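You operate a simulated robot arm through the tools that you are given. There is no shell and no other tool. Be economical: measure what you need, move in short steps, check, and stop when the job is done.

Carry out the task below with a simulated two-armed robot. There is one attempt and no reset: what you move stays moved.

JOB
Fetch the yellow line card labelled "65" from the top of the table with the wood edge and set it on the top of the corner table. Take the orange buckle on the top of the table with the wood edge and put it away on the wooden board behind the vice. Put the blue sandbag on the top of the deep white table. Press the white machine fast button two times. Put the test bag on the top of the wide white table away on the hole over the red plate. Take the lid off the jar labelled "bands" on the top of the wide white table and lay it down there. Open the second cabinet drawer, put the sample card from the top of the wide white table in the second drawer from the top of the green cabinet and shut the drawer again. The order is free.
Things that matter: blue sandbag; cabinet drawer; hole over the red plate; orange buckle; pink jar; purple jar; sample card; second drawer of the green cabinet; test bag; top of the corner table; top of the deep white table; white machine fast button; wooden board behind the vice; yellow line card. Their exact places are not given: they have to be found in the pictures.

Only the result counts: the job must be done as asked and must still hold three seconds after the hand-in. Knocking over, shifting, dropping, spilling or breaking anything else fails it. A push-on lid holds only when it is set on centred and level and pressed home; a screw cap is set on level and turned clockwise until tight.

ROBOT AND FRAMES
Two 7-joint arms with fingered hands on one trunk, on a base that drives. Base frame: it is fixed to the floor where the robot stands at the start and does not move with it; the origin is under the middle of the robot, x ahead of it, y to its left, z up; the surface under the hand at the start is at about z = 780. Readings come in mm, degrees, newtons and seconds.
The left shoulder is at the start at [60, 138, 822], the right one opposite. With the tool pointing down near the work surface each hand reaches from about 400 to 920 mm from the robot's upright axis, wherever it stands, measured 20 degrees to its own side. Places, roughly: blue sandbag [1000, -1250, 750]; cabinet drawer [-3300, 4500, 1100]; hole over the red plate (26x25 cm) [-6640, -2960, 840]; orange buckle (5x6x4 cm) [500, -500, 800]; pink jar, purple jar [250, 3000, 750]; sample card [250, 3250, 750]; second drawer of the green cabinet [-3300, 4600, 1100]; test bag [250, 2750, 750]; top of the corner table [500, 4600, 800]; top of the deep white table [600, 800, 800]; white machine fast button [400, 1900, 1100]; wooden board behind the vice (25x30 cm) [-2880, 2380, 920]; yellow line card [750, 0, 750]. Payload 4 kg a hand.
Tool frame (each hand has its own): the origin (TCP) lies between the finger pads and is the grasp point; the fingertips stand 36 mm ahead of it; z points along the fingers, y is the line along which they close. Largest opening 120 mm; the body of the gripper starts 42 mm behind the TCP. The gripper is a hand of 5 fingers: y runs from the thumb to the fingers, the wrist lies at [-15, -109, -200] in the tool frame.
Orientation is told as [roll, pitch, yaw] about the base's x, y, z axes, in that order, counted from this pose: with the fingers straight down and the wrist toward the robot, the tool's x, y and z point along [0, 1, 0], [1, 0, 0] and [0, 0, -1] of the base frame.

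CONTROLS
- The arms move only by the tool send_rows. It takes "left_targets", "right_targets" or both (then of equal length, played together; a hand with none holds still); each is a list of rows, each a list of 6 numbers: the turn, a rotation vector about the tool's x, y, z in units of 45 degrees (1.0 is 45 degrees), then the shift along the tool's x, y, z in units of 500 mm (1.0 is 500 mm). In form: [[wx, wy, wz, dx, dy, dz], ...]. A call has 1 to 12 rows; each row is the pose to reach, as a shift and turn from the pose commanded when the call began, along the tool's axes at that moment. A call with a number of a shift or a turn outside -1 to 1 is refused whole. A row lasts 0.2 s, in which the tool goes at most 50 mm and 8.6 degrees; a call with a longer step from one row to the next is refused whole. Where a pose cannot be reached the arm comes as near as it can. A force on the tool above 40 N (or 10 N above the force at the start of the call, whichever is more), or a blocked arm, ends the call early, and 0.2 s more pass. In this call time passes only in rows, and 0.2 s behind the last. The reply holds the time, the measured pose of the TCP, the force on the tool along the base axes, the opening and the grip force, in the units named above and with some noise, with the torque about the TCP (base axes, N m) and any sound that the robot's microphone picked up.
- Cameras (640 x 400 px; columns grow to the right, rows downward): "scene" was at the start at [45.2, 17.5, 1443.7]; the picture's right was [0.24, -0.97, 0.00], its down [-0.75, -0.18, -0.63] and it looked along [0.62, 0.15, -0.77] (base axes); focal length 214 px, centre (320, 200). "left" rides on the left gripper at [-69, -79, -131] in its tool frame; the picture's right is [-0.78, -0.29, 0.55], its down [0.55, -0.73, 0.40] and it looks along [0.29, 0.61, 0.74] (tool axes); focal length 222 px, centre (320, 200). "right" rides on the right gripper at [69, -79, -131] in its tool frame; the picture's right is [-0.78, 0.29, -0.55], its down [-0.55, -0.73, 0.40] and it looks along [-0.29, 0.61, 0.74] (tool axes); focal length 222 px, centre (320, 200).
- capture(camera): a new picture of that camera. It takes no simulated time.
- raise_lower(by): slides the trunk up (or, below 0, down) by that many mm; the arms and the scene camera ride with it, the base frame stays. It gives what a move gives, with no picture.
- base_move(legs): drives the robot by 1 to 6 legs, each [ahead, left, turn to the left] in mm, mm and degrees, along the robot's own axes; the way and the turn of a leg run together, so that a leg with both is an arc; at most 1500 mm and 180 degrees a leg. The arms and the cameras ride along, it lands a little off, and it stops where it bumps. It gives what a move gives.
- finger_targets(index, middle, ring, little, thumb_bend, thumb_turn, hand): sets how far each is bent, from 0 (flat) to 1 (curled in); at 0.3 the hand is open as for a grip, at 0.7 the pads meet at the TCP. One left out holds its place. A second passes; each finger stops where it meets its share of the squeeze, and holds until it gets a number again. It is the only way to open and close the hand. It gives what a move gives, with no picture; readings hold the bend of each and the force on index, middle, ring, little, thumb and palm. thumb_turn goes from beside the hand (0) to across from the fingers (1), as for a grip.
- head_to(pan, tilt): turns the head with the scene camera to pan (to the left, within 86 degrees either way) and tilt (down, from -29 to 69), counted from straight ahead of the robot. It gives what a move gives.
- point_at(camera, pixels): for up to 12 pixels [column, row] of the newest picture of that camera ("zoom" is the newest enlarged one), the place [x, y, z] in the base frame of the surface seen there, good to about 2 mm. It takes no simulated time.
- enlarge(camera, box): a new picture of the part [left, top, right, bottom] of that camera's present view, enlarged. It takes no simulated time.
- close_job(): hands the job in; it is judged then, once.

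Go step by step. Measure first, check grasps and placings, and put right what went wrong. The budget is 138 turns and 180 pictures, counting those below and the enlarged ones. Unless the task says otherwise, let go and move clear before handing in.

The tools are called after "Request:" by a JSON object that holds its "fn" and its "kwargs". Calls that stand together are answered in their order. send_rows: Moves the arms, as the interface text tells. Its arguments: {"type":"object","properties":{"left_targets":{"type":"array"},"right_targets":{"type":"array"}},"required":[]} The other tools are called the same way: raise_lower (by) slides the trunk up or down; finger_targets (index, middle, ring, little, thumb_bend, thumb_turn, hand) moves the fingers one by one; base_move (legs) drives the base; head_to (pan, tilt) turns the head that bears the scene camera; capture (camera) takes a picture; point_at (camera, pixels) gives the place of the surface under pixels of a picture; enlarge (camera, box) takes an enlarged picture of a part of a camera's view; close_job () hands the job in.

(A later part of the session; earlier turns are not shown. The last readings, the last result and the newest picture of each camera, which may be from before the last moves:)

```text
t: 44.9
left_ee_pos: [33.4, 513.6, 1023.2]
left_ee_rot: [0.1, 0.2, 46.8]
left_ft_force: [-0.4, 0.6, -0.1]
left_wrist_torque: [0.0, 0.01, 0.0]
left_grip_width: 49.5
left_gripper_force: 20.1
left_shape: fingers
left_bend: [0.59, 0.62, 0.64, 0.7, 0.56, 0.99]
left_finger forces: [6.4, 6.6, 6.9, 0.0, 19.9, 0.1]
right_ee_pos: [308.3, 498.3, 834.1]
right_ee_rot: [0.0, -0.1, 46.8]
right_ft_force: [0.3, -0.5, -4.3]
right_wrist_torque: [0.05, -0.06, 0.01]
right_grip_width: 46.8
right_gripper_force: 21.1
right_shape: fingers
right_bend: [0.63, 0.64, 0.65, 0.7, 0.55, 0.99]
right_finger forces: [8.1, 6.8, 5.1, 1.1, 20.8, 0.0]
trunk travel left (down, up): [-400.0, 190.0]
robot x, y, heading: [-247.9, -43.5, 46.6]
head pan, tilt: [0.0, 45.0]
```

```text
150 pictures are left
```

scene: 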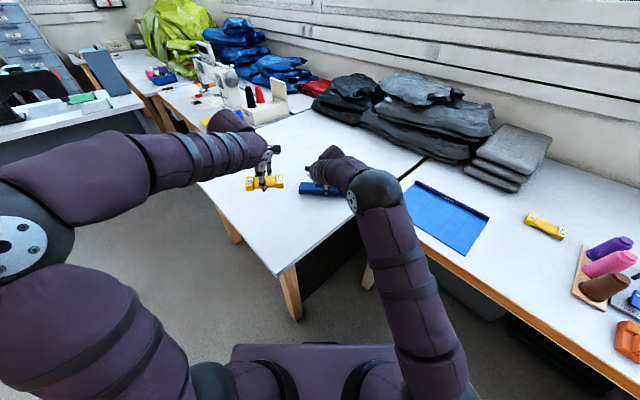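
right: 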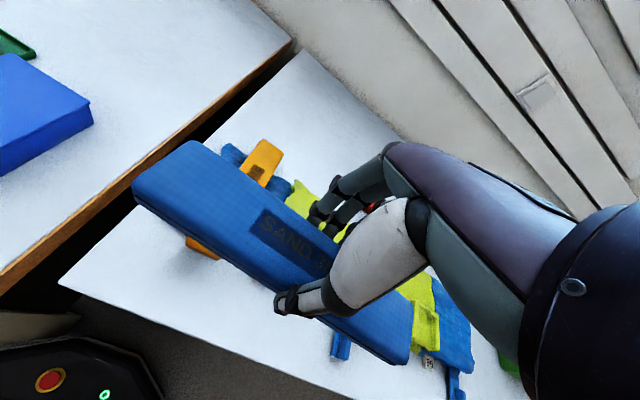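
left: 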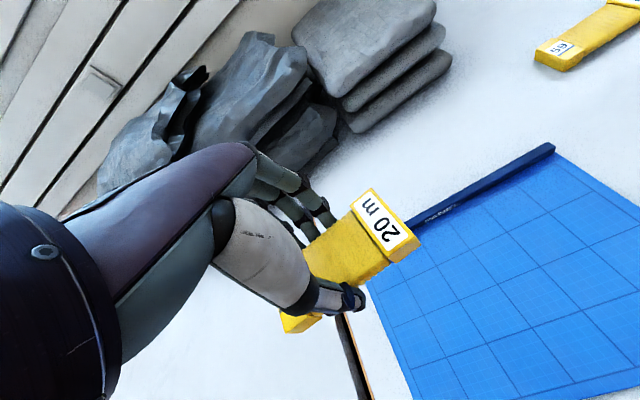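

Lower the last ~9 mm, open the hand, and rise.

Request:
{"fn": "send_rows", "kwargs": {"right_targets": [[0, 0, 0, 0, 0, 0.018]]}}

Request:
{"fn": "finger_targets", "kwargs": {"hand": "right", "index": 0.3, "middle": 0.3, "ring": 0.3, "little": 0.3, "thumb_bend": 0.3}}

Request:
{"fn": "send_rows", "kwargs": {"right_targets": [[0, 0, 0, 0, 0, -0.08], [0, 0, 0, 0, 0, -0.17], [0, 0, 0, 0, 0, -0.26], [0, 0, 0, 0, 0, -0.35], [0, 0, 0, 0, 0, -0.42], [0, 0, 0, 0, -0.09, -0.42], [0, 0, 0, 0, -0.18, -0.42], [0, 0, 0, -0.05, -0.27, -0.42], [0, 0, 0, -0.1, -0.34, -0.42]]}}

Request:
{"fn": "capture", "kwargs": {"camera": "scene"}}

```text
t: 45.3
left_ee_pos: [33.6, 512.9, 1023.7]
left_ee_rot: [0.2, 0.3, 46.8]
left_ft_force: [0.4, -0.5, -0.6]
left_wrist_torque: [0.0, -0.03, 0.03]
left_grip_width: 49.6
left_gripper_force: 19.7
left_shape: fingers
left_bend: [0.59, 0.62, 0.64, 0.7, 0.56, 0.99]
left_finger forces: [6.4, 6.6, 6.9, 0.0, 19.9, 0.1]
right_ee_pos: [308.5, 500.8, 824.6]
right_ee_rot: [-0.1, 0.1, 46.7]
right_ft_force: [0.2, 0.1, -2.7]
right_wrist_torque: [0.03, 0.01, 0.0]
right_grip_width: 46.7
right_gripper_force: 21.0
right_shape: fingers
right_bend: [0.63, 0.64, 0.65, 0.7, 0.55, 0.99]
right_finger forces: [8.2, 6.7, 5.0, 0.9, 20.8, 0.0]
trunk travel left (down, up): [-400.0, 190.0]
robot x, y, heading: [-246.2, -48.2, 46.9]
head pan, tilt: [0.0, 45.0]
```

```text
t: 46.3
left_ee_pos: [33.0, 513.5, 1024.6]
left_ee_rot: [0.0, 0.2, 46.8]
left_ft_force: [0.3, -0.4, 0.1]
left_wrist_torque: [0.0, 0.01, 0.02]
left_grip_width: 49.3
left_gripper_force: 19.9
left_shape: fingers
left_bend: [0.59, 0.62, 0.64, 0.7, 0.56, 0.99]
left_finger forces: [6.4, 6.6, 6.9, 0.1, 19.9, 0.0]
right_ee_pos: [308.8, 499.3, 826.1]
right_ee_rot: [-0.1, 0.1, 46.6]
right_ft_force: [-0.7, -0.3, -0.1]
right_wrist_torque: [-0.01, -0.02, -0.04]
right_grip_width: 118.7
right_gripper_force: 0.0
right_shape: fingers
right_bend: [0.3, 0.3, 0.3, 0.3, 0.3, 0.97]
right_finger forces: [0.0, 0.0, 0.1, 0.0, 0.0, 0.1]
trunk travel left (down, up): [-400.0, 190.0]
robot x, y, heading: [-244.7, -46.9, 46.6]
head pan, tilt: [0.0, 45.0]
```

```text
refused: row 8 steps farther than a row can; nothing moved
```

```text
149 pictures are left
```

scene: 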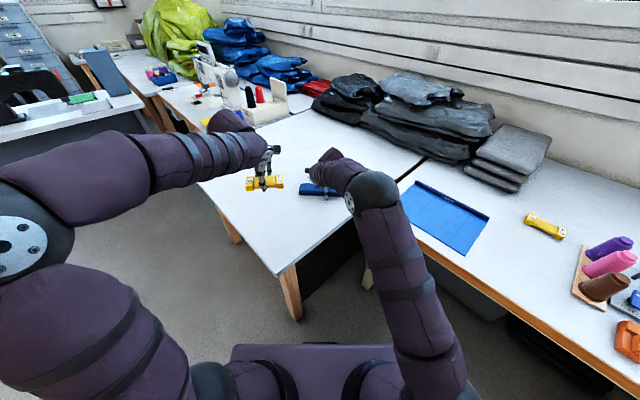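

The bag rests on the table and is released. Repeat the retreat with smaller steps.

Request:
{"fn": "send_rows", "kwargs": {"right_targets": [[0, 0, 0, 0, 0, -0.08], [0, 0, 0, 0, 0, -0.17], [0, 0, 0, 0, 0, -0.26], [0, 0, 0, 0, 0, -0.35], [0, 0, 0, 0, 0, -0.42], [0, 0, 0, 0, -0.09, -0.42], [0, 0, 0, 0, -0.18, -0.42], [0, 0, 0, -0.05, -0.25, -0.42], [0, 0, 0, -0.1, -0.32, -0.42], [0, 0, 0, -0.15, -0.38, -0.42], [0, 0, 0, -0.2, -0.44, -0.42]]}}

Request:
{"fn": "base_move", "kwargs": {"legs": [[0, 0, -46.6], [0, -300, 0], [150, 0, 0]]}}

Request:
{"fn": "head_to", "kwargs": {"pan": -10, "tilt": 50}}

Request:
{"fn": "capture", "kwargs": {"camera": "scene"}}

Request:
{"fn": "capture", "kwargs": {"camera": "right"}}

```text
t: 48.7
left_ee_pos: [34.2, 512.7, 1024.0]
left_ee_rot: [0.1, 0.2, 46.8]
left_ft_force: [1.2, 0.0, -0.3]
left_wrist_torque: [0.02, 0.01, 0.0]
left_grip_width: 49.3
left_gripper_force: 19.4
left_shape: fingers
left_bend: [0.59, 0.62, 0.64, 0.7, 0.56, 0.99]
left_finger forces: [6.3, 6.6, 6.9, 0.0, 19.9, 0.0]
right_ee_pos: [229.3, 273.0, 1033.3]
right_ee_rot: [-0.1, 0.0, 46.7]
right_ft_force: [0.1, -0.3, 0.7]
right_wrist_torque: [0.02, -0.03, 0.0]
right_grip_width: 118.8
right_gripper_force: 0.0
right_shape: fingers
right_bend: [0.3, 0.3, 0.3, 0.3, 0.3, 0.97]
right_finger forces: [0.0, 0.1, 0.0, 0.1, 0.1, 0.0]
trunk travel left (down, up): [-400.0, 190.0]
robot x, y, heading: [-245.9, -46.0, 46.8]
head pan, tilt: [0.0, 45.0]
```

```text
t: 53.9
left_ee_pos: [505.5, -169.0, 1023.0]
left_ee_rot: [0.1, 0.2, -0.3]
left_ft_force: [1.3, -0.5, -0.3]
left_wrist_torque: [0.02, 0.02, 0.01]
left_grip_width: 49.3
left_gripper_force: 19.0
left_shape: fingers
left_bend: [0.59, 0.62, 0.64, 0.7, 0.56, 0.99]
left_finger forces: [6.3, 6.5, 6.8, 0.0, 19.5, 0.0]
right_ee_pos: [462.4, -477.5, 1033.1]
right_ee_rot: [0.0, 0.1, -0.4]
right_ft_force: [-0.5, 0.1, 0.3]
right_wrist_torque: [0.02, 0.04, 0.01]
right_grip_width: 118.9
right_gripper_force: 0.1
right_shape: fingers
right_bend: [0.3, 0.3, 0.3, 0.3, 0.3, 0.97]
right_finger forces: [0.0, 0.0, 0.0, 0.1, 0.0, 0.1]
trunk travel left (down, up): [-400.0, 190.0]
robot x, y, heading: [-99.1, -345.8, -0.5]
head pan, tilt: [0.0, 45.0]
```

```text
t: 54.6
left_ee_pos: [502.8, -169.6, 1023.7]
left_ee_rot: [0.1, 0.2, -0.2]
left_ft_force: [0.0, -0.4, -1.2]
left_wrist_torque: [-0.01, -0.01, -0.02]
left_grip_width: 49.2
left_gripper_force: 19.8
left_shape: fingers
left_bend: [0.59, 0.62, 0.64, 0.7, 0.56, 0.99]
left_finger forces: [6.3, 6.5, 6.8, 0.1, 19.6, 0.0]
right_ee_pos: [462.3, -476.0, 1032.0]
right_ee_rot: [0.0, 0.1, -0.4]
right_ft_force: [0.7, -0.5, -0.2]
right_wrist_torque: [0.05, 0.0, -0.02]
right_grip_width: 118.9
right_gripper_force: 0.0
right_shape: fingers
right_bend: [0.3, 0.3, 0.3, 0.3, 0.3, 0.97]
right_finger forces: [0.0, 0.0, 0.0, 0.0, 0.0, 0.0]
trunk travel left (down, up): [-400.0, 190.0]
robot x, y, heading: [-95.3, -344.5, -0.5]
head pan, tilt: [-10.0, 50.0]
```

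```text
148 pictures are left
```

scene: 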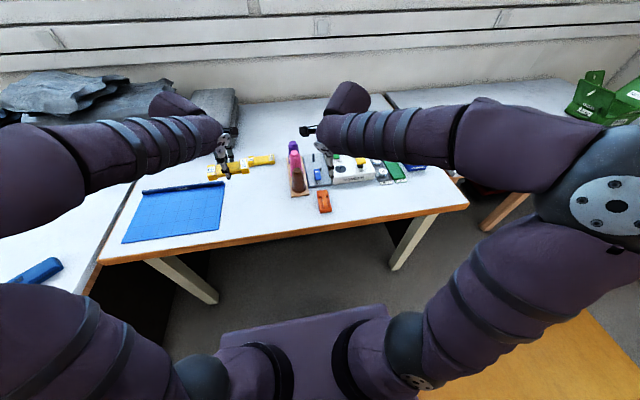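

```text
147 pictures are left
```

right: 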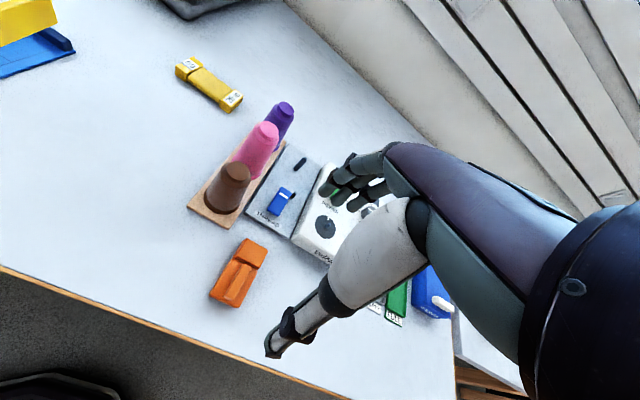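

The buckle is at right-camera (240,272). Enlarge it to measure its extents.

Request:
{"fn": "enlarge", "kwargs": {"camera": "right", "box": [180, 222, 292, 322]}}

Request:
{"fn": "point_at", "kwargs": {"camera": "right", "pixels": [[243, 240], [267, 247], [245, 262], [258, 269], [240, 278], [213, 295], [237, 306], [228, 290], [200, 220], [265, 285]]}}

```text
4.00 times, centred on (236, 272) of right
```

zoom: 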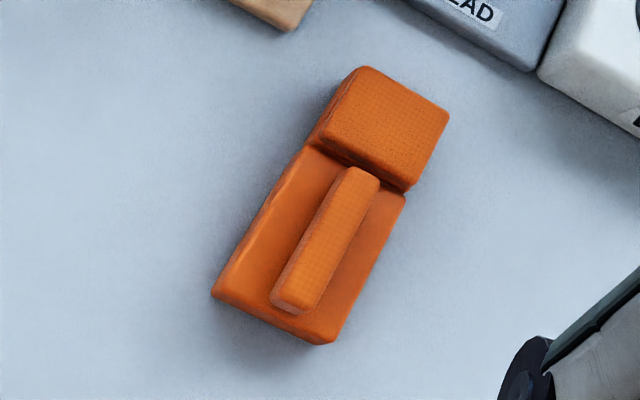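

```text
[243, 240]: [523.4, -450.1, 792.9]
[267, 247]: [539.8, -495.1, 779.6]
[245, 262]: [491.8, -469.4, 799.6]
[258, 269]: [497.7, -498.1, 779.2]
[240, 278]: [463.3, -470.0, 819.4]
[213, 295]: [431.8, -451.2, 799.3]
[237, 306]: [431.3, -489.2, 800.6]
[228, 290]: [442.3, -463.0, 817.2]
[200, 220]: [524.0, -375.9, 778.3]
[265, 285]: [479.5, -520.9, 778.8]
```

Request:
{"fn": "point_at", "kwargs": {"camera": "zoom", "pixels": [[365, 75], [440, 115], [405, 180], [325, 140], [225, 285], [325, 330], [270, 215], [385, 235], [385, 130], [340, 220]]}}

```text
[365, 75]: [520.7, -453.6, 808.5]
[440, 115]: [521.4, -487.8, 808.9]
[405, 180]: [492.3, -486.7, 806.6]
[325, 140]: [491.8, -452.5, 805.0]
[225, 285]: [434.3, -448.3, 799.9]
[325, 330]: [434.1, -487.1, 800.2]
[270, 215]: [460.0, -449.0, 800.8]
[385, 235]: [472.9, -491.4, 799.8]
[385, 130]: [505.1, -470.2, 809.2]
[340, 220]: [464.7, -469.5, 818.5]
```

The buckle lies along x (430–525), y −448…−490. I'll turn the right hand 90° so it closes across the 43 mm width.

Request:
{"fn": "send_rows", "kwargs": {"right_targets": [[0, 0, -0.167, 0.007, 0.013, 0], [0, 0, -0.333, 0.014, 0.026, 0], [0, 0, -0.5, 0.014, 0.026, 0], [0, 0, -0.667, 0.014, 0.026, 0], [0, 0, -0.833, 0.014, 0.026, 0], [0, 0, -1, 0.014, 0.026, 0]]}}

Request:
{"fn": "send_rows", "kwargs": {"right_targets": [[0, 0, -0.167, 0, 0, 0], [0, 0, -0.333, 0, 0, 0], [0, 0, -0.5, 0, 0, 0], [0, 0, -0.667, 0, 0, 0], [0, 0, -0.833, 0, 0, 0], [0, 0, -1, 0, 0, 0], [0, 0, -1, 0, 0, 0.09], [0, 0, -1, 0, 0, 0.18], [0, 0, -1, 0, 0, 0.26]]}}

Request:
{"fn": "capture", "kwargs": {"camera": "right"}}

Request:
{"fn": "capture", "kwargs": {"camera": "scene"}}

```text
t: 56.0
left_ee_pos: [503.7, -169.9, 1024.4]
left_ee_rot: [0.2, 0.2, -0.2]
left_ft_force: [0.4, -0.1, -0.8]
left_wrist_torque: [-0.01, 0.0, 0.01]
left_grip_width: 49.4
left_gripper_force: 19.3
left_shape: fingers
left_bend: [0.59, 0.62, 0.64, 0.7, 0.56, 0.99]
left_finger forces: [6.3, 6.5, 6.8, 0.0, 19.5, 0.1]
right_ee_pos: [475.6, -470.3, 1033.0]
right_ee_rot: [0.1, 0.0, 44.7]
right_ft_force: [0.0, 0.3, -0.7]
right_wrist_torque: [0.0, 0.03, 0.03]
right_grip_width: 118.9
right_gripper_force: 0.0
right_shape: fingers
right_bend: [0.3, 0.3, 0.3, 0.3, 0.3, 0.97]
right_finger forces: [0.0, 0.1, 0.0, 0.0, 0.0, 0.0]
trunk travel left (down, up): [-400.0, 190.0]
robot x, y, heading: [-98.6, -348.2, -0.4]
head pan, tilt: [-10.0, 50.0]
```

```text
t: 58.0
left_ee_pos: [504.1, -170.6, 1025.2]
left_ee_rot: [0.1, 0.2, -0.2]
left_ft_force: [-0.4, -0.2, -1.1]
left_wrist_torque: [0.0, 0.0, -0.01]
left_grip_width: 49.1
left_gripper_force: 19.7
left_shape: fingers
left_bend: [0.59, 0.62, 0.64, 0.7, 0.56, 0.99]
left_finger forces: [6.3, 6.5, 6.8, 0.1, 19.5, 0.1]
right_ee_pos: [474.0, -468.3, 902.4]
right_ee_rot: [0.0, 0.0, 89.6]
right_ft_force: [0.4, -0.6, -0.2]
right_wrist_torque: [0.0, 0.01, -0.03]
right_grip_width: 118.8
right_gripper_force: 0.0
right_shape: fingers
right_bend: [0.3, 0.3, 0.3, 0.3, 0.3, 0.97]
right_finger forces: [0.0, 0.1, 0.0, 0.0, 0.0, 0.0]
trunk travel left (down, up): [-400.0, 190.0]
robot x, y, heading: [-99.5, -345.5, -0.4]
head pan, tilt: [-10.0, 50.0]
```

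```text
145 pictures are left
```

right: 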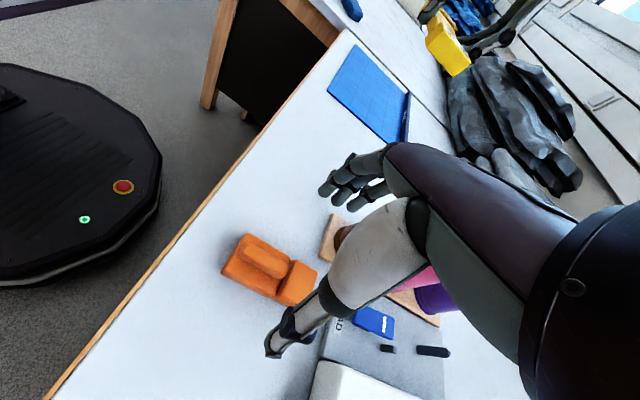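

```text
144 pictures are left
```

scene: 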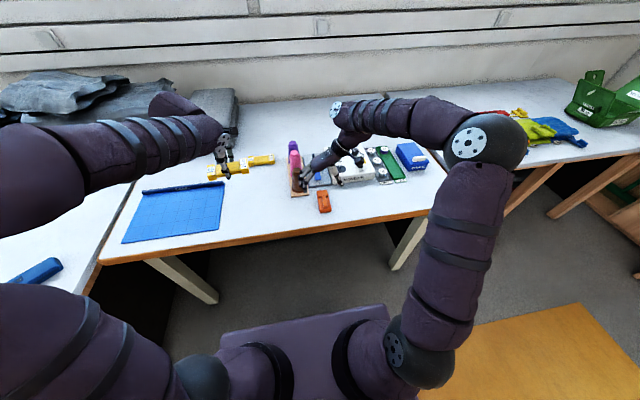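

Check clearance to the cones and machine before lowering.

Request:
{"fn": "point_at", "kwargs": {"camera": "scene", "pixels": [[298, 183], [300, 195], [307, 193], [294, 196], [320, 186], [328, 186], [340, 183]]}}

Request:
{"fn": "enlarge", "kwargs": {"camera": "scene", "box": [270, 130, 390, 220]}}

```text
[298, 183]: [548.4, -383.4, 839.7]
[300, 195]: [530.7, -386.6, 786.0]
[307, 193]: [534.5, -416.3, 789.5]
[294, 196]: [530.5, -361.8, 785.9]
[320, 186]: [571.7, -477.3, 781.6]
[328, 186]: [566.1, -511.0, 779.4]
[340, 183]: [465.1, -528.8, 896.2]
```

```text
4.44 times, centred on (330, 175) of scene
```

zoom: 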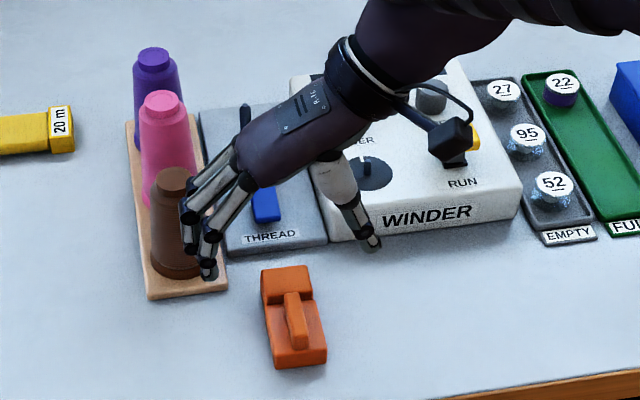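

Board front is at x≈530; I'll shift 8 mm toward the robot and lower to z≈823, then close.

Request:
{"fn": "send_rows", "kwargs": {"right_targets": [[0, 0, 0, 0.016, -0.002, 0.06], [0, 0, 0, 0.016, -0.002, 0.12], [0, 0, 0, 0.016, -0.002, 0.158]]}}

Request:
{"fn": "finger_targets", "kwargs": {"hand": "right", "index": 0.7, "middle": 0.7, "ring": 0.7, "little": 0.7, "thumb_bend": 0.7}}

Request:
{"fn": "capture", "kwargs": {"camera": "right"}}

```text
t: 58.8
left_ee_pos: [504.1, -170.0, 1023.9]
left_ee_rot: [0.1, 0.1, -0.3]
left_ft_force: [0.1, 0.7, -0.9]
left_wrist_torque: [0.0, -0.04, -0.04]
left_grip_width: 49.0
left_gripper_force: 19.9
left_shape: fingers
left_bend: [0.59, 0.62, 0.64, 0.7, 0.56, 0.99]
left_finger forces: [6.4, 6.5, 6.8, 0.1, 19.5, 0.0]
right_ee_pos: [467.0, -471.2, 824.7]
right_ee_rot: [0.0, 0.0, 89.6]
right_ft_force: [-0.3, -0.4, 0.5]
right_wrist_torque: [0.0, -0.03, 0.0]
right_grip_width: 119.1
right_gripper_force: 0.1
right_shape: fingers
right_bend: [0.3, 0.3, 0.3, 0.3, 0.3, 0.97]
right_finger forces: [0.0, 0.1, 0.0, 0.1, 0.0, 0.0]
trunk travel left (down, up): [-400.0, 190.0]
robot x, y, heading: [-95.2, -353.1, -0.3]
head pan, tilt: [-10.0, 50.0]
```

```text
t: 59.8
left_ee_pos: [504.5, -169.9, 1023.9]
left_ee_rot: [0.2, 0.3, -0.2]
left_ft_force: [-0.8, 0.4, -0.2]
left_wrist_torque: [-0.01, 0.05, 0.0]
left_grip_width: 49.3
left_gripper_force: 19.4
left_shape: fingers
left_bend: [0.59, 0.62, 0.64, 0.7, 0.56, 0.99]
left_finger forces: [6.3, 6.5, 6.9, 0.0, 19.5, 0.0]
right_ee_pos: [466.3, -472.1, 824.3]
right_ee_rot: [0.1, 0.0, 89.6]
right_ft_force: [-0.6, 0.2, -0.5]
right_wrist_torque: [0.02, 0.02, -0.02]
right_grip_width: 41.4
right_gripper_force: 19.5
right_shape: fingers
right_bend: [0.63, 0.64, 0.66, 0.69, 0.57, 1.0]
right_finger forces: [7.8, 6.9, 3.9, 0.9, 19.8, 0.1]
trunk travel left (down, up): [-400.0, 190.0]
robot x, y, heading: [-96.8, -347.9, -0.2]
head pan, tilt: [-10.0, 50.0]
```

```text
142 pictures are left
```

right: 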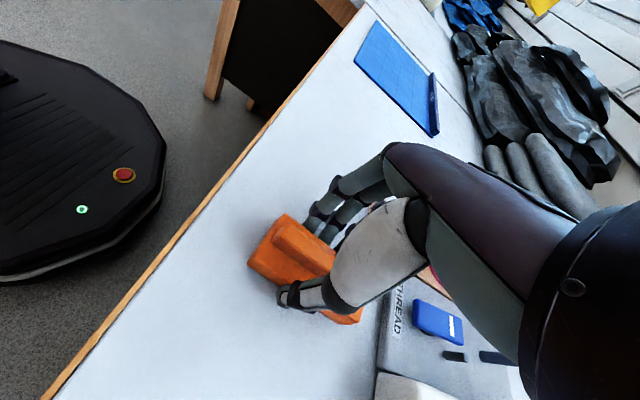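

Buckle gripped (41 mm, 20 N). Lift, pull back, then retreat and look down the room.

Request:
{"fn": "send_rows", "kwargs": {"right_targets": [[0, 0, 0, 0, 0, -0.08], [0, 0, 0, 0, 0, -0.17], [0, 0, 0, 0, 0, -0.26], [0, 0, 0, 0, 0, -0.35], [0, 0, 0, 0, 0, -0.42], [0, 0, 0, 0.06, 0, -0.42], [0, 0, 0, 0.12, 0, -0.42]]}}

Request:
{"fn": "base_move", "kwargs": {"legs": [[-800, 0, 0], [0, 1000, 0], [0, 0, 90]]}}

Request:
{"fn": "head_to", "kwargs": {"pan": 0, "tilt": 15}}

Request:
{"fn": "capture", "kwargs": {"camera": "scene"}}

Request:
{"fn": "capture", "kwargs": {"camera": "right"}}

```text
t: 61.4
left_ee_pos: [503.3, -169.4, 1024.6]
left_ee_rot: [0.1, 0.2, -0.2]
left_ft_force: [0.1, -0.2, -0.8]
left_wrist_torque: [-0.03, -0.01, 0.01]
left_grip_width: 49.0
left_gripper_force: 19.5
left_shape: fingers
left_bend: [0.59, 0.62, 0.64, 0.7, 0.56, 0.99]
left_finger forces: [6.3, 6.5, 6.9, 0.0, 19.5, 0.0]
right_ee_pos: [406.1, -471.8, 1034.1]
right_ee_rot: [-0.1, -0.1, 89.7]
right_ft_force: [-0.6, 0.0, -0.4]
right_wrist_torque: [0.01, -0.05, -0.03]
right_grip_width: 41.1
right_gripper_force: 19.4
right_shape: fingers
right_bend: [0.63, 0.64, 0.66, 0.69, 0.57, 1.0]
right_finger forces: [7.7, 6.7, 4.0, 0.9, 19.6, 0.0]
trunk travel left (down, up): [-400.0, 190.0]
robot x, y, heading: [-99.8, -345.6, -0.5]
head pan, tilt: [-10.0, 50.0]
```

```text
t: 74.4
left_ee_pos: [-1082.4, 1259.2, 1024.7]
left_ee_rot: [0.1, 0.3, 89.3]
left_ft_force: [0.2, 0.5, -0.7]
left_wrist_torque: [0.06, 0.02, 0.01]
left_grip_width: 48.7
left_gripper_force: 18.9
left_shape: fingers
left_bend: [0.59, 0.62, 0.64, 0.7, 0.56, 0.99]
left_finger forces: [6.0, 6.3, 6.4, 0.0, 18.7, 0.1]
right_ee_pos: [-781.5, 1160.7, 1033.6]
right_ee_rot: [0.0, 0.0, 179.2]
right_ft_force: [0.6, 0.0, -2.4]
right_wrist_torque: [-0.02, 0.0, 0.0]
right_grip_width: 41.4
right_gripper_force: 19.4
right_shape: fingers
right_bend: [0.63, 0.64, 0.66, 0.69, 0.57, 1.0]
right_finger forces: [7.8, 6.7, 4.0, 0.9, 19.5, 0.0]
trunk travel left (down, up): [-400.0, 190.0]
robot x, y, heading: [-906.1, 656.1, 89.2]
head pan, tilt: [-10.0, 50.0]
```

```text
t: 75.4
left_ee_pos: [-1081.6, 1258.9, 1025.2]
left_ee_rot: [0.1, 0.2, 89.2]
left_ft_force: [0.1, 0.0, -0.7]
left_wrist_torque: [0.01, -0.01, -0.01]
left_grip_width: 48.7
left_gripper_force: 19.1
left_shape: fingers
left_bend: [0.59, 0.62, 0.64, 0.7, 0.56, 0.99]
left_finger forces: [6.1, 6.2, 6.5, 0.0, 18.6, 0.1]
right_ee_pos: [-781.3, 1160.6, 1034.1]
right_ee_rot: [0.1, 0.1, 179.1]
right_ft_force: [0.1, -0.4, -1.3]
right_wrist_torque: [0.0, -0.01, -0.01]
right_grip_width: 41.2
right_gripper_force: 19.6
right_shape: fingers
right_bend: [0.63, 0.64, 0.66, 0.69, 0.57, 1.0]
right_finger forces: [7.8, 6.8, 4.0, 1.0, 19.6, 0.1]
trunk travel left (down, up): [-400.0, 190.0]
robot x, y, heading: [-911.3, 659.2, 89.0]
head pan, tilt: [0.0, 15.0]
```

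```text
141 pictures are left
```

scene: 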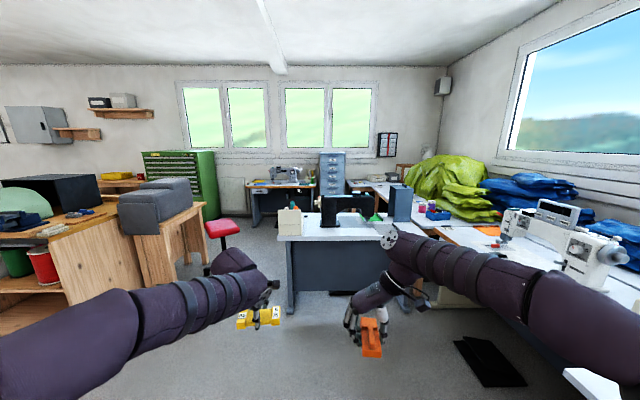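

```text
140 pictures are left
```

right: 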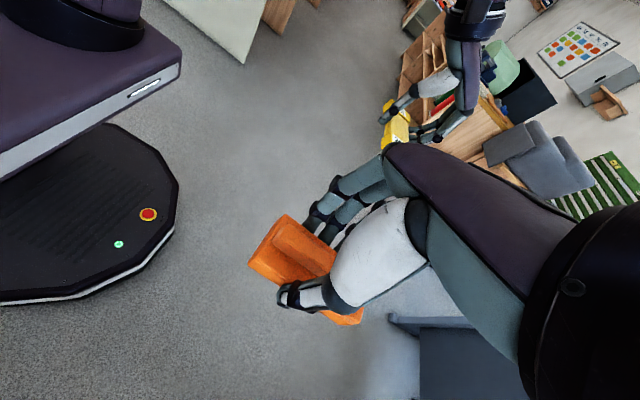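

Both items are held. Measure the furniture to plan routes.

Request:
{"fn": "point_at", "kwargs": {"camera": "scene", "pixels": [[285, 235], [440, 235], [370, 215], [150, 250], [100, 230], [445, 190], [510, 370], [290, 185], [330, 160], [440, 290], [390, 183], [460, 240]]}}

Request:
{"fn": "head_to", "kwargs": {"pan": 55, "tilt": 20}}

Request:
{"fn": "capture", "kwargs": {"camera": "scene"}}

Request:
{"fn": "head_to", "kwargs": {"pan": -20, "tilt": 25}}

Request:
{"fn": "capture", "kwargs": {"camera": "scene"}}

```text
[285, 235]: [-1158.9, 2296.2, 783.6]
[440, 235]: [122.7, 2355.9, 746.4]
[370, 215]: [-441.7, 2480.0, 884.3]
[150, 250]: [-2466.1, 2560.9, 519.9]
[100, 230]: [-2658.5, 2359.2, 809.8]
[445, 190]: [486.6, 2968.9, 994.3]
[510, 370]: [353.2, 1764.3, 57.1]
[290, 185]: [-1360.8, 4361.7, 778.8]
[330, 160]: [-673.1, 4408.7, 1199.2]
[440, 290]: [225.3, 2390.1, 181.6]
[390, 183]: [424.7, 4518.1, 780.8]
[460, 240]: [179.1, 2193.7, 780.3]
```

```text
t: 76.7
left_ee_pos: [-1081.6, 1259.1, 1023.5]
left_ee_rot: [0.1, 0.2, 89.3]
left_ft_force: [1.3, -0.1, -0.9]
left_wrist_torque: [0.03, 0.02, 0.0]
left_grip_width: 48.6
left_gripper_force: 19.0
left_shape: fingers
left_bend: [0.59, 0.62, 0.64, 0.7, 0.56, 0.99]
left_finger forces: [6.0, 6.1, 6.5, 0.1, 18.6, 0.0]
right_ee_pos: [-781.1, 1160.2, 1034.2]
right_ee_rot: [0.1, 0.0, 179.1]
right_ft_force: [-0.7, -0.2, -1.5]
right_wrist_torque: [-0.01, 0.02, 0.0]
right_grip_width: 41.0
right_gripper_force: 19.5
right_shape: fingers
right_bend: [0.63, 0.64, 0.66, 0.69, 0.57, 1.0]
right_finger forces: [7.9, 6.7, 4.0, 0.9, 19.5, 0.1]
trunk travel left (down, up): [-400.0, 190.0]
robot x, y, heading: [-911.2, 655.9, 89.1]
head pan, tilt: [55.0, 20.0]
```

```text
139 pictures are left
```

scene: 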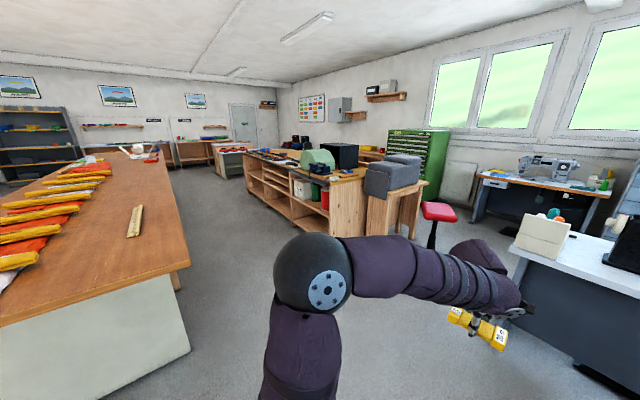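

```text
t: 78.1
left_ee_pos: [-1082.7, 1259.2, 1023.3]
left_ee_rot: [0.0, 0.2, 89.4]
left_ft_force: [-0.4, 0.2, -0.5]
left_wrist_torque: [0.01, 0.01, 0.03]
left_grip_width: 48.7
left_gripper_force: 19.0
left_shape: fingers
left_bend: [0.59, 0.62, 0.64, 0.7, 0.56, 0.99]
left_finger forces: [6.0, 6.2, 6.5, 0.0, 18.6, 0.0]
right_ee_pos: [-781.6, 1160.9, 1033.7]
right_ee_rot: [0.1, 0.0, 179.2]
right_ft_force: [-0.2, 0.1, -0.8]
right_wrist_torque: [-0.01, -0.02, 0.0]
right_grip_width: 41.2
right_gripper_force: 19.2
right_shape: fingers
right_bend: [0.63, 0.64, 0.66, 0.69, 0.57, 1.0]
right_finger forces: [7.8, 6.7, 4.0, 0.9, 19.6, 0.1]
trunk travel left (down, up): [-400.0, 190.0]
robot x, y, heading: [-909.3, 661.8, 89.3]
head pan, tilt: [-20.0, 25.0]
```

```text
138 pictures are left
```

scene: 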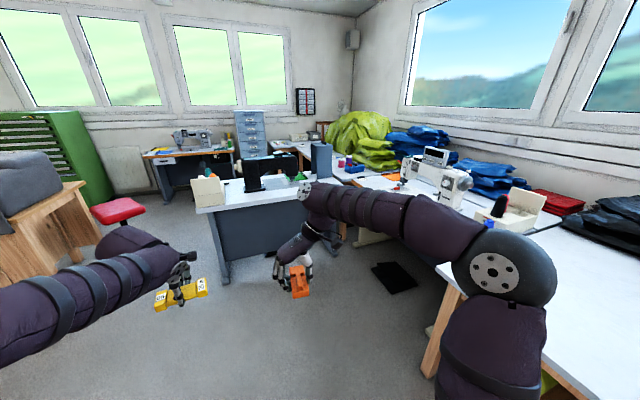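

The bench with shelves is to the left (near (-2650,2360)); a brown table corner is near (-1965,690). I'll drive ahead, then left, to view the vice bench.

Request:
{"fn": "base_move", "kwargs": {"legs": [[550, 0, 0], [0, 1400, 0]]}}

Request:
{"fn": "head_to", "kwargs": {"pan": 25, "tilt": 25}}

Request:
{"fn": "capture", "kwargs": {"camera": "scene"}}

```text
t: 87.9
left_ee_pos: [-2483.4, 1822.0, 1023.2]
left_ee_rot: [0.0, 0.1, 89.0]
left_ft_force: [-0.4, -0.5, -0.6]
left_wrist_torque: [0.0, 0.0, 0.0]
left_grip_width: 48.9
left_gripper_force: 18.8
left_shape: fingers
left_bend: [0.59, 0.62, 0.64, 0.7, 0.56, 0.99]
left_finger forces: [6.0, 6.3, 6.5, 0.0, 18.7, 0.0]
right_ee_pos: [-2183.2, 1722.7, 1034.3]
right_ee_rot: [0.2, 0.0, 178.9]
right_ft_force: [0.2, 0.4, -0.9]
right_wrist_torque: [-0.01, 0.02, 0.0]
right_grip_width: 41.2
right_gripper_force: 19.6
right_shape: fingers
right_bend: [0.63, 0.64, 0.66, 0.69, 0.57, 1.0]
right_finger forces: [7.8, 6.7, 4.0, 0.9, 19.5, 0.1]
trunk travel left (down, up): [-400.0, 190.0]
robot x, y, heading: [-2314.4, 1219.1, 88.8]
head pan, tilt: [-20.0, 25.0]
```

```text
t: 89.0
left_ee_pos: [-2484.1, 1822.9, 1024.3]
left_ee_rot: [0.1, 0.1, 88.9]
left_ft_force: [0.7, -0.7, 0.3]
left_wrist_torque: [-0.03, 0.02, -0.01]
left_grip_width: 48.9
left_gripper_force: 19.1
left_shape: fingers
left_bend: [0.59, 0.62, 0.64, 0.7, 0.56, 0.99]
left_finger forces: [6.1, 6.3, 6.4, 0.0, 18.7, 0.0]
right_ee_pos: [-2182.4, 1721.2, 1033.6]
right_ee_rot: [0.0, -0.1, 178.8]
right_ft_force: [0.9, -0.4, 0.0]
right_wrist_torque: [0.01, 0.05, 0.02]
right_grip_width: 41.1
right_gripper_force: 19.8
right_shape: fingers
right_bend: [0.63, 0.64, 0.66, 0.69, 0.57, 1.0]
right_finger forces: [7.8, 6.7, 4.0, 0.9, 19.5, 0.0]
trunk travel left (down, up): [-400.0, 190.0]
robot x, y, heading: [-2314.8, 1217.9, 88.7]
head pan, tilt: [25.0, 25.0]
```

```text
137 pictures are left
```

scene: 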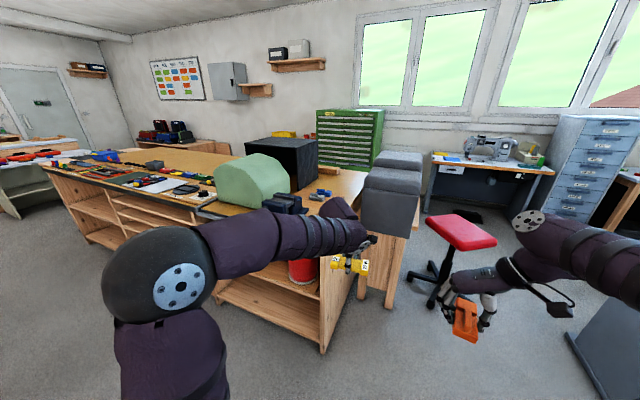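

The vice seems to be at (285,203). Enlarge there.

Request:
{"fn": "enlarge", "kwargs": {"camera": "scene", "box": [200, 140, 400, 265]}}

Request:
{"fn": "point_at", "kwargs": {"camera": "scene", "pixels": [[285, 203], [322, 192], [350, 180], [340, 190], [318, 210], [365, 178], [250, 180], [200, 210], [335, 300], [240, 212]]}}

```text
3.20 times, centred on (300, 202) of scene
```

zoom: 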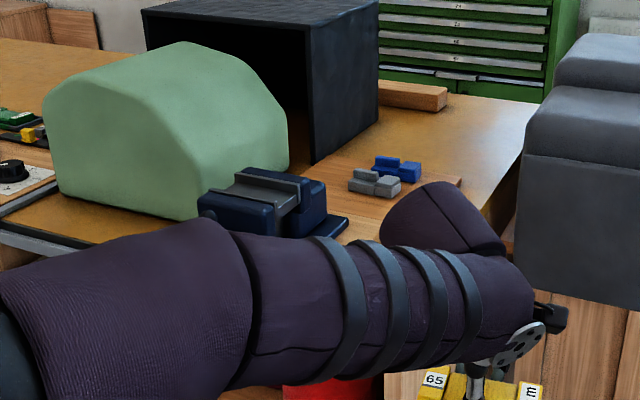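

```text
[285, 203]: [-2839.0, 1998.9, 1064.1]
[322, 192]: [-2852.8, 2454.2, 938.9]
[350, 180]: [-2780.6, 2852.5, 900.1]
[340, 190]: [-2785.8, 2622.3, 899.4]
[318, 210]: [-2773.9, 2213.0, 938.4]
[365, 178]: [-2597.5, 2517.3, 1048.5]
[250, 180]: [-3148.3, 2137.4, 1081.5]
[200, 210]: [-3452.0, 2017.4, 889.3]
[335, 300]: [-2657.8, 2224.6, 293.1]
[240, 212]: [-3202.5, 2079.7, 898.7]
```

Bench top is z≈900 and the board with the grey and blue buckles lies behind the vice near (-2870,2400). I'll raise the trunk, tuck the left hand, and slide left to look down on the board.

Request:
{"fn": "raise_lower", "kwargs": {"by": 185}}

Request:
{"fn": "send_rows", "kwargs": {"left_targets": [[0, 0, 0, 0.06, -0.06, 0], [0, 0, 0, 0.12, -0.12, 0], [0, 0, 0, 0.18, -0.18, 0], [0, 0, 0, 0.22, -0.24, 0], [0, 0, 0, 0.22, -0.3, 0]]}}

Request:
{"fn": "base_move", "kwargs": {"legs": [[0, 600, 0]]}}

Request:
{"fn": "head_to", "kwargs": {"pan": -5, "tilt": 30}}

Request:
{"fn": "capture", "kwargs": {"camera": "scene"}}

```text
t: 91.0
left_ee_pos: [-2483.5, 1822.7, 1209.1]
left_ee_rot: [0.1, 0.2, 88.9]
left_ft_force: [-0.5, -0.1, -2.1]
left_wrist_torque: [0.01, -0.02, 0.01]
left_grip_width: 48.8
left_gripper_force: 18.8
left_shape: fingers
left_bend: [0.59, 0.62, 0.64, 0.7, 0.56, 0.99]
left_finger forces: [6.1, 6.2, 6.6, 0.0, 18.7, 0.0]
right_ee_pos: [-2183.2, 1721.0, 1218.8]
right_ee_rot: [0.1, 0.0, 178.8]
right_ft_force: [-0.1, 0.7, -0.7]
right_wrist_torque: [0.05, 0.04, 0.0]
right_grip_width: 41.3
right_gripper_force: 19.4
right_shape: fingers
right_bend: [0.63, 0.64, 0.66, 0.69, 0.57, 1.0]
right_finger forces: [7.7, 6.6, 4.0, 1.0, 19.5, 0.1]
trunk travel left (down, up): [-585.0, 5.0]
robot x, y, heading: [-2314.9, 1220.8, 88.6]
head pan, tilt: [25.0, 25.0]
```

```text
t: 92.2
left_ee_pos: [-2597.5, 1672.3, 1210.4]
left_ee_rot: [0.1, 0.1, 89.0]
left_ft_force: [-0.3, -0.3, -1.0]
left_wrist_torque: [0.04, 0.0, 0.01]
left_grip_width: 48.8
left_gripper_force: 18.4
left_shape: fingers
left_bend: [0.59, 0.62, 0.64, 0.7, 0.56, 0.99]
left_finger forces: [6.1, 6.2, 6.6, 0.0, 18.8, 0.1]
right_ee_pos: [-2182.7, 1719.8, 1218.8]
right_ee_rot: [0.0, 0.0, 178.8]
right_ft_force: [0.2, -0.4, -1.0]
right_wrist_torque: [-0.03, -0.03, 0.02]
right_grip_width: 41.1
right_gripper_force: 19.8
right_shape: fingers
right_bend: [0.63, 0.64, 0.66, 0.69, 0.57, 1.0]
right_finger forces: [7.7, 6.7, 4.0, 0.8, 19.5, 0.0]
trunk travel left (down, up): [-585.0, 5.0]
robot x, y, heading: [-2314.3, 1219.4, 88.5]
head pan, tilt: [25.0, 25.0]
```

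```text
t: 95.6
left_ee_pos: [-3192.3, 1687.9, 1210.5]
left_ee_rot: [0.0, 0.2, 88.9]
left_ft_force: [0.6, 0.3, -0.7]
left_wrist_torque: [0.04, 0.0, -0.01]
left_grip_width: 48.8
left_gripper_force: 18.8
left_shape: fingers
left_bend: [0.59, 0.62, 0.64, 0.7, 0.56, 0.99]
left_finger forces: [6.2, 6.3, 6.6, 0.1, 18.8, 0.0]
right_ee_pos: [-2779.7, 1734.5, 1220.9]
right_ee_rot: [0.1, 0.0, 178.7]
right_ft_force: [0.2, -0.6, -0.7]
right_wrist_torque: [-0.04, -0.04, 0.03]
right_grip_width: 41.2
right_gripper_force: 19.5
right_shape: fingers
right_bend: [0.63, 0.64, 0.66, 0.69, 0.57, 1.0]
right_finger forces: [7.9, 6.7, 4.0, 0.9, 19.5, 0.0]
trunk travel left (down, up): [-585.0, 5.0]
robot x, y, heading: [-2913.1, 1233.0, 88.6]
head pan, tilt: [25.0, 25.0]
```

```text
t: 96.6
left_ee_pos: [-3192.3, 1687.7, 1209.9]
left_ee_rot: [0.1, 0.1, 88.8]
left_ft_force: [0.3, -0.5, -0.4]
left_wrist_torque: [0.03, -0.02, -0.03]
left_grip_width: 49.0
left_gripper_force: 19.3
left_shape: fingers
left_bend: [0.59, 0.62, 0.64, 0.7, 0.56, 0.99]
left_finger forces: [6.1, 6.2, 6.5, 0.0, 18.8, 0.0]
right_ee_pos: [-2778.8, 1734.5, 1220.3]
right_ee_rot: [0.2, -0.1, 178.7]
right_ft_force: [-0.2, 0.4, -1.1]
right_wrist_torque: [-0.05, 0.01, -0.02]
right_grip_width: 41.0
right_gripper_force: 19.5
right_shape: fingers
right_bend: [0.63, 0.64, 0.66, 0.69, 0.57, 1.0]
right_finger forces: [7.9, 6.7, 4.0, 0.8, 19.5, 0.0]
trunk travel left (down, up): [-585.0, 5.0]
robot x, y, heading: [-2912.2, 1234.0, 88.6]
head pan, tilt: [-5.0, 30.0]
```

```text
135 pictures are left
```

scene: 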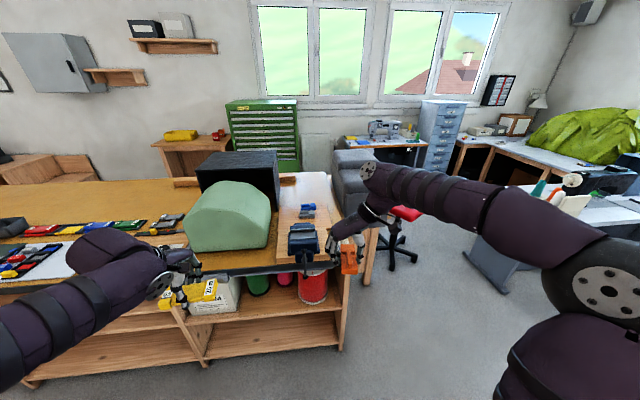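

Request:
{"fn": "enlarge", "kwargs": {"camera": "scene", "box": [240, 160, 368, 280]}}

Request:
{"fn": "point_at", "kwargs": {"camera": "scene", "pixels": [[305, 213], [308, 207], [285, 215], [322, 215], [325, 180], [303, 230], [304, 250], [318, 240], [290, 200], [330, 225], [240, 200], [320, 195]]}}

```text
3.33 times, centred on (304, 220) of scene
```

zoom: 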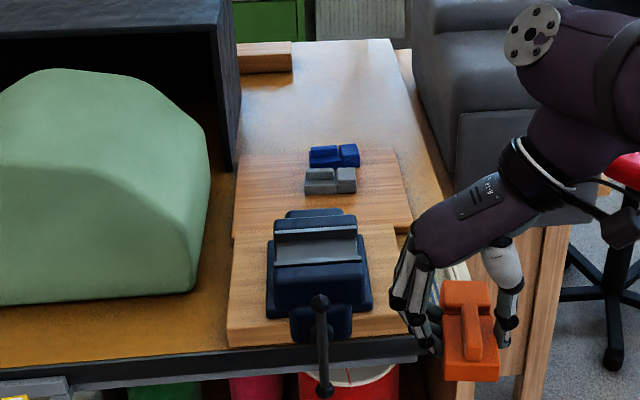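

```text
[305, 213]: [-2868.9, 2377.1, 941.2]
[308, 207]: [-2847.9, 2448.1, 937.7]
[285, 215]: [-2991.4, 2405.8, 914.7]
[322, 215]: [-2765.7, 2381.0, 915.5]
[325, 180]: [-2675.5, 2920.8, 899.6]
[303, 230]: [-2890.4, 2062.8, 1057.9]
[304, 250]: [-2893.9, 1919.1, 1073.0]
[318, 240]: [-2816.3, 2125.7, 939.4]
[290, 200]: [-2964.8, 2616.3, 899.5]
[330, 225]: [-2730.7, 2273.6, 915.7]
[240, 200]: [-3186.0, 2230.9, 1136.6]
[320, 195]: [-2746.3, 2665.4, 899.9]
```

Request:
{"fn": "point_at", "kwargs": {"camera": "zoom", "pixels": [[245, 232], [395, 222], [330, 194], [308, 190], [354, 188], [402, 185], [375, 180], [240, 160], [385, 152], [320, 212], [260, 200], [380, 260]]}}

```text
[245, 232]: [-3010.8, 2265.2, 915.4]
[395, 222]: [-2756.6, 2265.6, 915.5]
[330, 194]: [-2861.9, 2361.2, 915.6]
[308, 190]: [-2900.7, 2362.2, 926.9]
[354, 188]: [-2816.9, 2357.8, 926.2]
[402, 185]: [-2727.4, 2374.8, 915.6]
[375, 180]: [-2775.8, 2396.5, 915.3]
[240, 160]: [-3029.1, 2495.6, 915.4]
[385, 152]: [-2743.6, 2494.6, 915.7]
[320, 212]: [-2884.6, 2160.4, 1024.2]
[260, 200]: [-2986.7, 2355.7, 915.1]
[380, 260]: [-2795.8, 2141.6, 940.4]
```

Board spans x −3030…−2727, y 2260…2500, top 915; grey and blue buckles occupy the middle. I'll set the orange one front-right, centre (−2768,2325). Drive ahead 330 first.

Request:
{"fn": "base_move", "kwargs": {"legs": [[330, 0, 0]]}}

Request:
{"fn": "head_to", "kwargs": {"pan": -8, "tilt": 50}}

Request:
{"fn": "capture", "kwargs": {"camera": "scene"}}

```text
t: 98.7
left_ee_pos: [-3184.6, 2018.6, 1209.7]
left_ee_rot: [0.1, 0.3, 88.8]
left_ft_force: [-0.5, 0.8, -0.7]
left_wrist_torque: [-0.02, -0.02, -0.02]
left_grip_width: 48.9
left_gripper_force: 19.3
left_shape: fingers
left_bend: [0.59, 0.62, 0.64, 0.7, 0.56, 0.99]
left_finger forces: [6.1, 6.2, 6.5, 0.0, 18.8, 0.1]
right_ee_pos: [-2771.3, 2064.5, 1219.0]
right_ee_rot: [0.0, 0.0, 178.7]
right_ft_force: [-0.5, 0.4, -0.3]
right_wrist_torque: [-0.03, 0.02, 0.02]
right_grip_width: 41.1
right_gripper_force: 19.5
right_shape: fingers
right_bend: [0.63, 0.64, 0.66, 0.69, 0.57, 1.0]
right_finger forces: [7.8, 6.8, 4.0, 0.9, 19.5, 0.0]
trunk travel left (down, up): [-585.0, 5.0]
robot x, y, heading: [-2906.0, 1562.6, 88.6]
head pan, tilt: [-5.0, 30.0]
```

```text
t: 99.6
left_ee_pos: [-3185.8, 2017.7, 1209.8]
left_ee_rot: [0.1, 0.1, 88.8]
left_ft_force: [0.0, 0.2, 0.2]
left_wrist_torque: [0.0, 0.0, 0.01]
left_grip_width: 48.8
left_gripper_force: 18.7
left_shape: fingers
left_bend: [0.59, 0.62, 0.64, 0.7, 0.56, 0.99]
left_finger forces: [6.0, 6.1, 6.5, 0.0, 18.9, 0.0]
right_ee_pos: [-2769.5, 2063.2, 1219.5]
right_ee_rot: [0.1, 0.0, 178.7]
right_ft_force: [0.2, 0.2, -1.5]
right_wrist_torque: [-0.03, 0.07, -0.01]
right_grip_width: 41.4
right_gripper_force: 19.2
right_shape: fingers
right_bend: [0.63, 0.64, 0.66, 0.69, 0.57, 1.0]
right_finger forces: [7.7, 6.7, 4.0, 0.9, 19.5, 0.0]
trunk travel left (down, up): [-585.0, 5.0]
robot x, y, heading: [-2897.9, 1560.0, 88.6]
head pan, tilt: [-8.0, 50.0]
```

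```text
133 pictures are left
```

scene: 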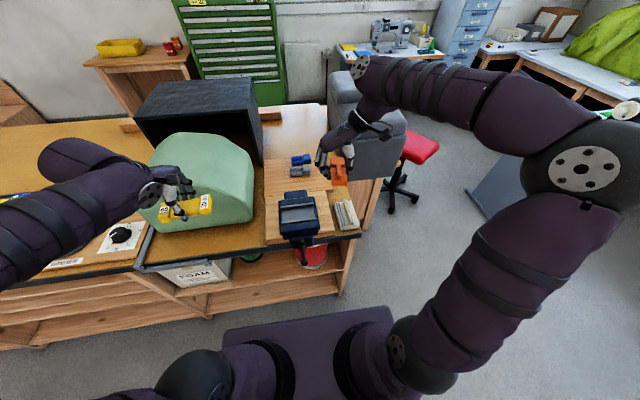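

Move the buckle over the spot and lower to ~25 mm above.

Request:
{"fn": "send_rows", "kwargs": {"right_targets": [[0, 0, 0, -0.09, 0, 0], [0, 0, 0, -0.18, 0, 0], [0, 0, 0, -0.27, 0, 0], [0, 0, 0, -0.36, 0, 0], [0, 0, 0, -0.44, 0, 0], [0, 0, 0, -0.502, 0.008, 0], [0, 0, 0, -0.502, 0.008, 0.09], [0, 0, 0, -0.502, 0.008, 0.18], [0, 0, 0, -0.502, 0.008, 0.27], [0, 0, 0, -0.502, 0.008, 0.36], [0, 0, 0, -0.502, 0.008, 0.42], [0, 0, 0, -0.502, 0.008, 0.46]]}}

Request:
{"fn": "enlarge", "kwargs": {"camera": "scene", "box": [250, 100, 410, 250]}}

Request:
{"fn": "capture", "kwargs": {"camera": "right"}}

```text
t: 102.2
left_ee_pos: [-3184.3, 2016.5, 1210.3]
left_ee_rot: [0.1, 0.2, 88.8]
left_ft_force: [0.3, -0.9, -0.1]
left_wrist_torque: [-0.02, -0.01, 0.0]
left_grip_width: 48.9
left_gripper_force: 18.2
left_shape: fingers
left_bend: [0.59, 0.62, 0.64, 0.7, 0.56, 0.99]
left_finger forces: [6.1, 6.2, 6.6, 0.0, 19.0, 0.1]
right_ee_pos: [-2769.3, 2312.7, 990.4]
right_ee_rot: [0.0, 0.0, 178.6]
right_ft_force: [0.1, 0.0, -0.8]
right_wrist_torque: [-0.01, 0.03, -0.03]
right_grip_width: 40.9
right_gripper_force: 19.0
right_shape: fingers
right_bend: [0.63, 0.65, 0.67, 0.7, 0.57, 1.0]
right_finger forces: [7.7, 6.6, 3.9, 0.7, 18.9, 0.0]
right hand out of reach, approached as far as the arm can: row 5, 6, 7, 8
trunk travel left (down, up): [-585.0, 5.0]
robot x, y, heading: [-2906.2, 1562.8, 88.5]
head pan, tilt: [-8.0, 50.0]
```

```text
2.67 times, centred on (330, 175) of scene
```

zoom: 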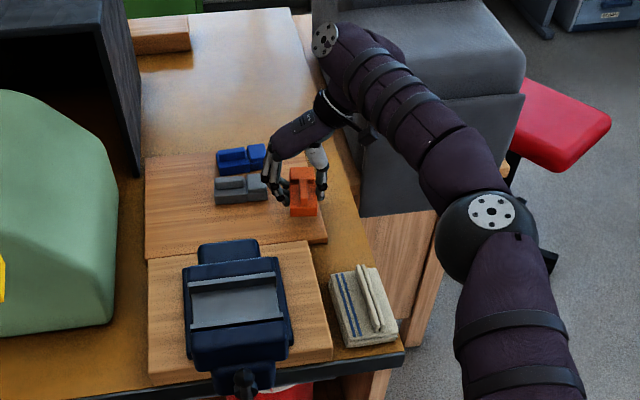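

```text
131 pictures are left
```

right: 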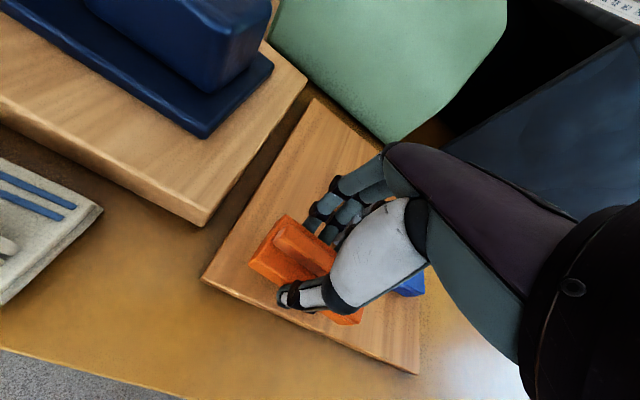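

Buckle is above the board's front-right. Lower 29 mm and release thumb first.

Request:
{"fn": "send_rows", "kwargs": {"right_targets": [[0, 0, 0, 0, 0, 0.04], [0, 0, 0, 0, 0, 0.058]]}}

Request:
{"fn": "finger_targets", "kwargs": {"hand": "right", "index": 0.55, "middle": 0.55, "ring": 0.55, "little": 0.55, "thumb_bend": 0.3}}

Request:
{"fn": "capture", "kwargs": {"camera": "right"}}

```text
t: 102.8
left_ee_pos: [-3184.9, 2016.6, 1210.8]
left_ee_rot: [0.0, 0.1, 88.8]
left_ft_force: [-0.5, 1.2, -0.1]
left_wrist_torque: [0.0, 0.01, 0.0]
left_grip_width: 48.6
left_gripper_force: 18.8
left_shape: fingers
left_bend: [0.59, 0.62, 0.64, 0.7, 0.56, 0.99]
left_finger forces: [6.1, 6.2, 6.5, 0.0, 18.8, 0.1]
right_ee_pos: [-2768.0, 2314.2, 959.4]
right_ee_rot: [0.1, 0.0, 178.7]
right_ft_force: [-0.3, -0.3, 0.5]
right_wrist_torque: [-0.02, 0.01, -0.01]
right_grip_width: 40.9
right_gripper_force: 18.7
right_shape: fingers
right_bend: [0.63, 0.65, 0.67, 0.7, 0.57, 1.0]
right_finger forces: [7.7, 6.5, 3.8, 0.6, 18.8, 0.0]
trunk travel left (down, up): [-585.0, 5.0]
robot x, y, heading: [-2907.1, 1559.5, 88.3]
head pan, tilt: [-8.0, 50.0]
```

```text
t: 103.8
left_ee_pos: [-3184.2, 2017.4, 1209.7]
left_ee_rot: [0.1, 0.2, 88.9]
left_ft_force: [0.2, -0.4, -0.5]
left_wrist_torque: [0.01, 0.03, -0.02]
left_grip_width: 48.8
left_gripper_force: 18.5
left_shape: fingers
left_bend: [0.59, 0.62, 0.64, 0.7, 0.56, 0.99]
left_finger forces: [6.1, 6.2, 6.6, 0.1, 18.8, 0.1]
right_ee_pos: [-2768.7, 2313.7, 959.7]
right_ee_rot: [0.2, 0.1, 178.7]
right_ft_force: [0.4, -0.3, 0.1]
right_wrist_torque: [0.01, -0.01, 0.0]
right_grip_width: 81.7
right_gripper_force: 0.1
right_shape: fingers
right_bend: [0.55, 0.55, 0.55, 0.55, 0.3, 0.97]
right_finger forces: [0.1, 0.0, 0.0, 0.0, 0.0, 0.1]
trunk travel left (down, up): [-585.0, 5.0]
robot x, y, heading: [-2902.6, 1558.4, 88.6]
head pan, tilt: [-8.0, 50.0]
```

```text
130 pictures are left
```

right: 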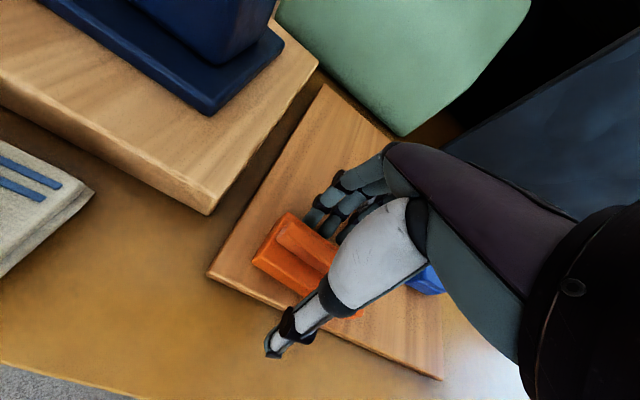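

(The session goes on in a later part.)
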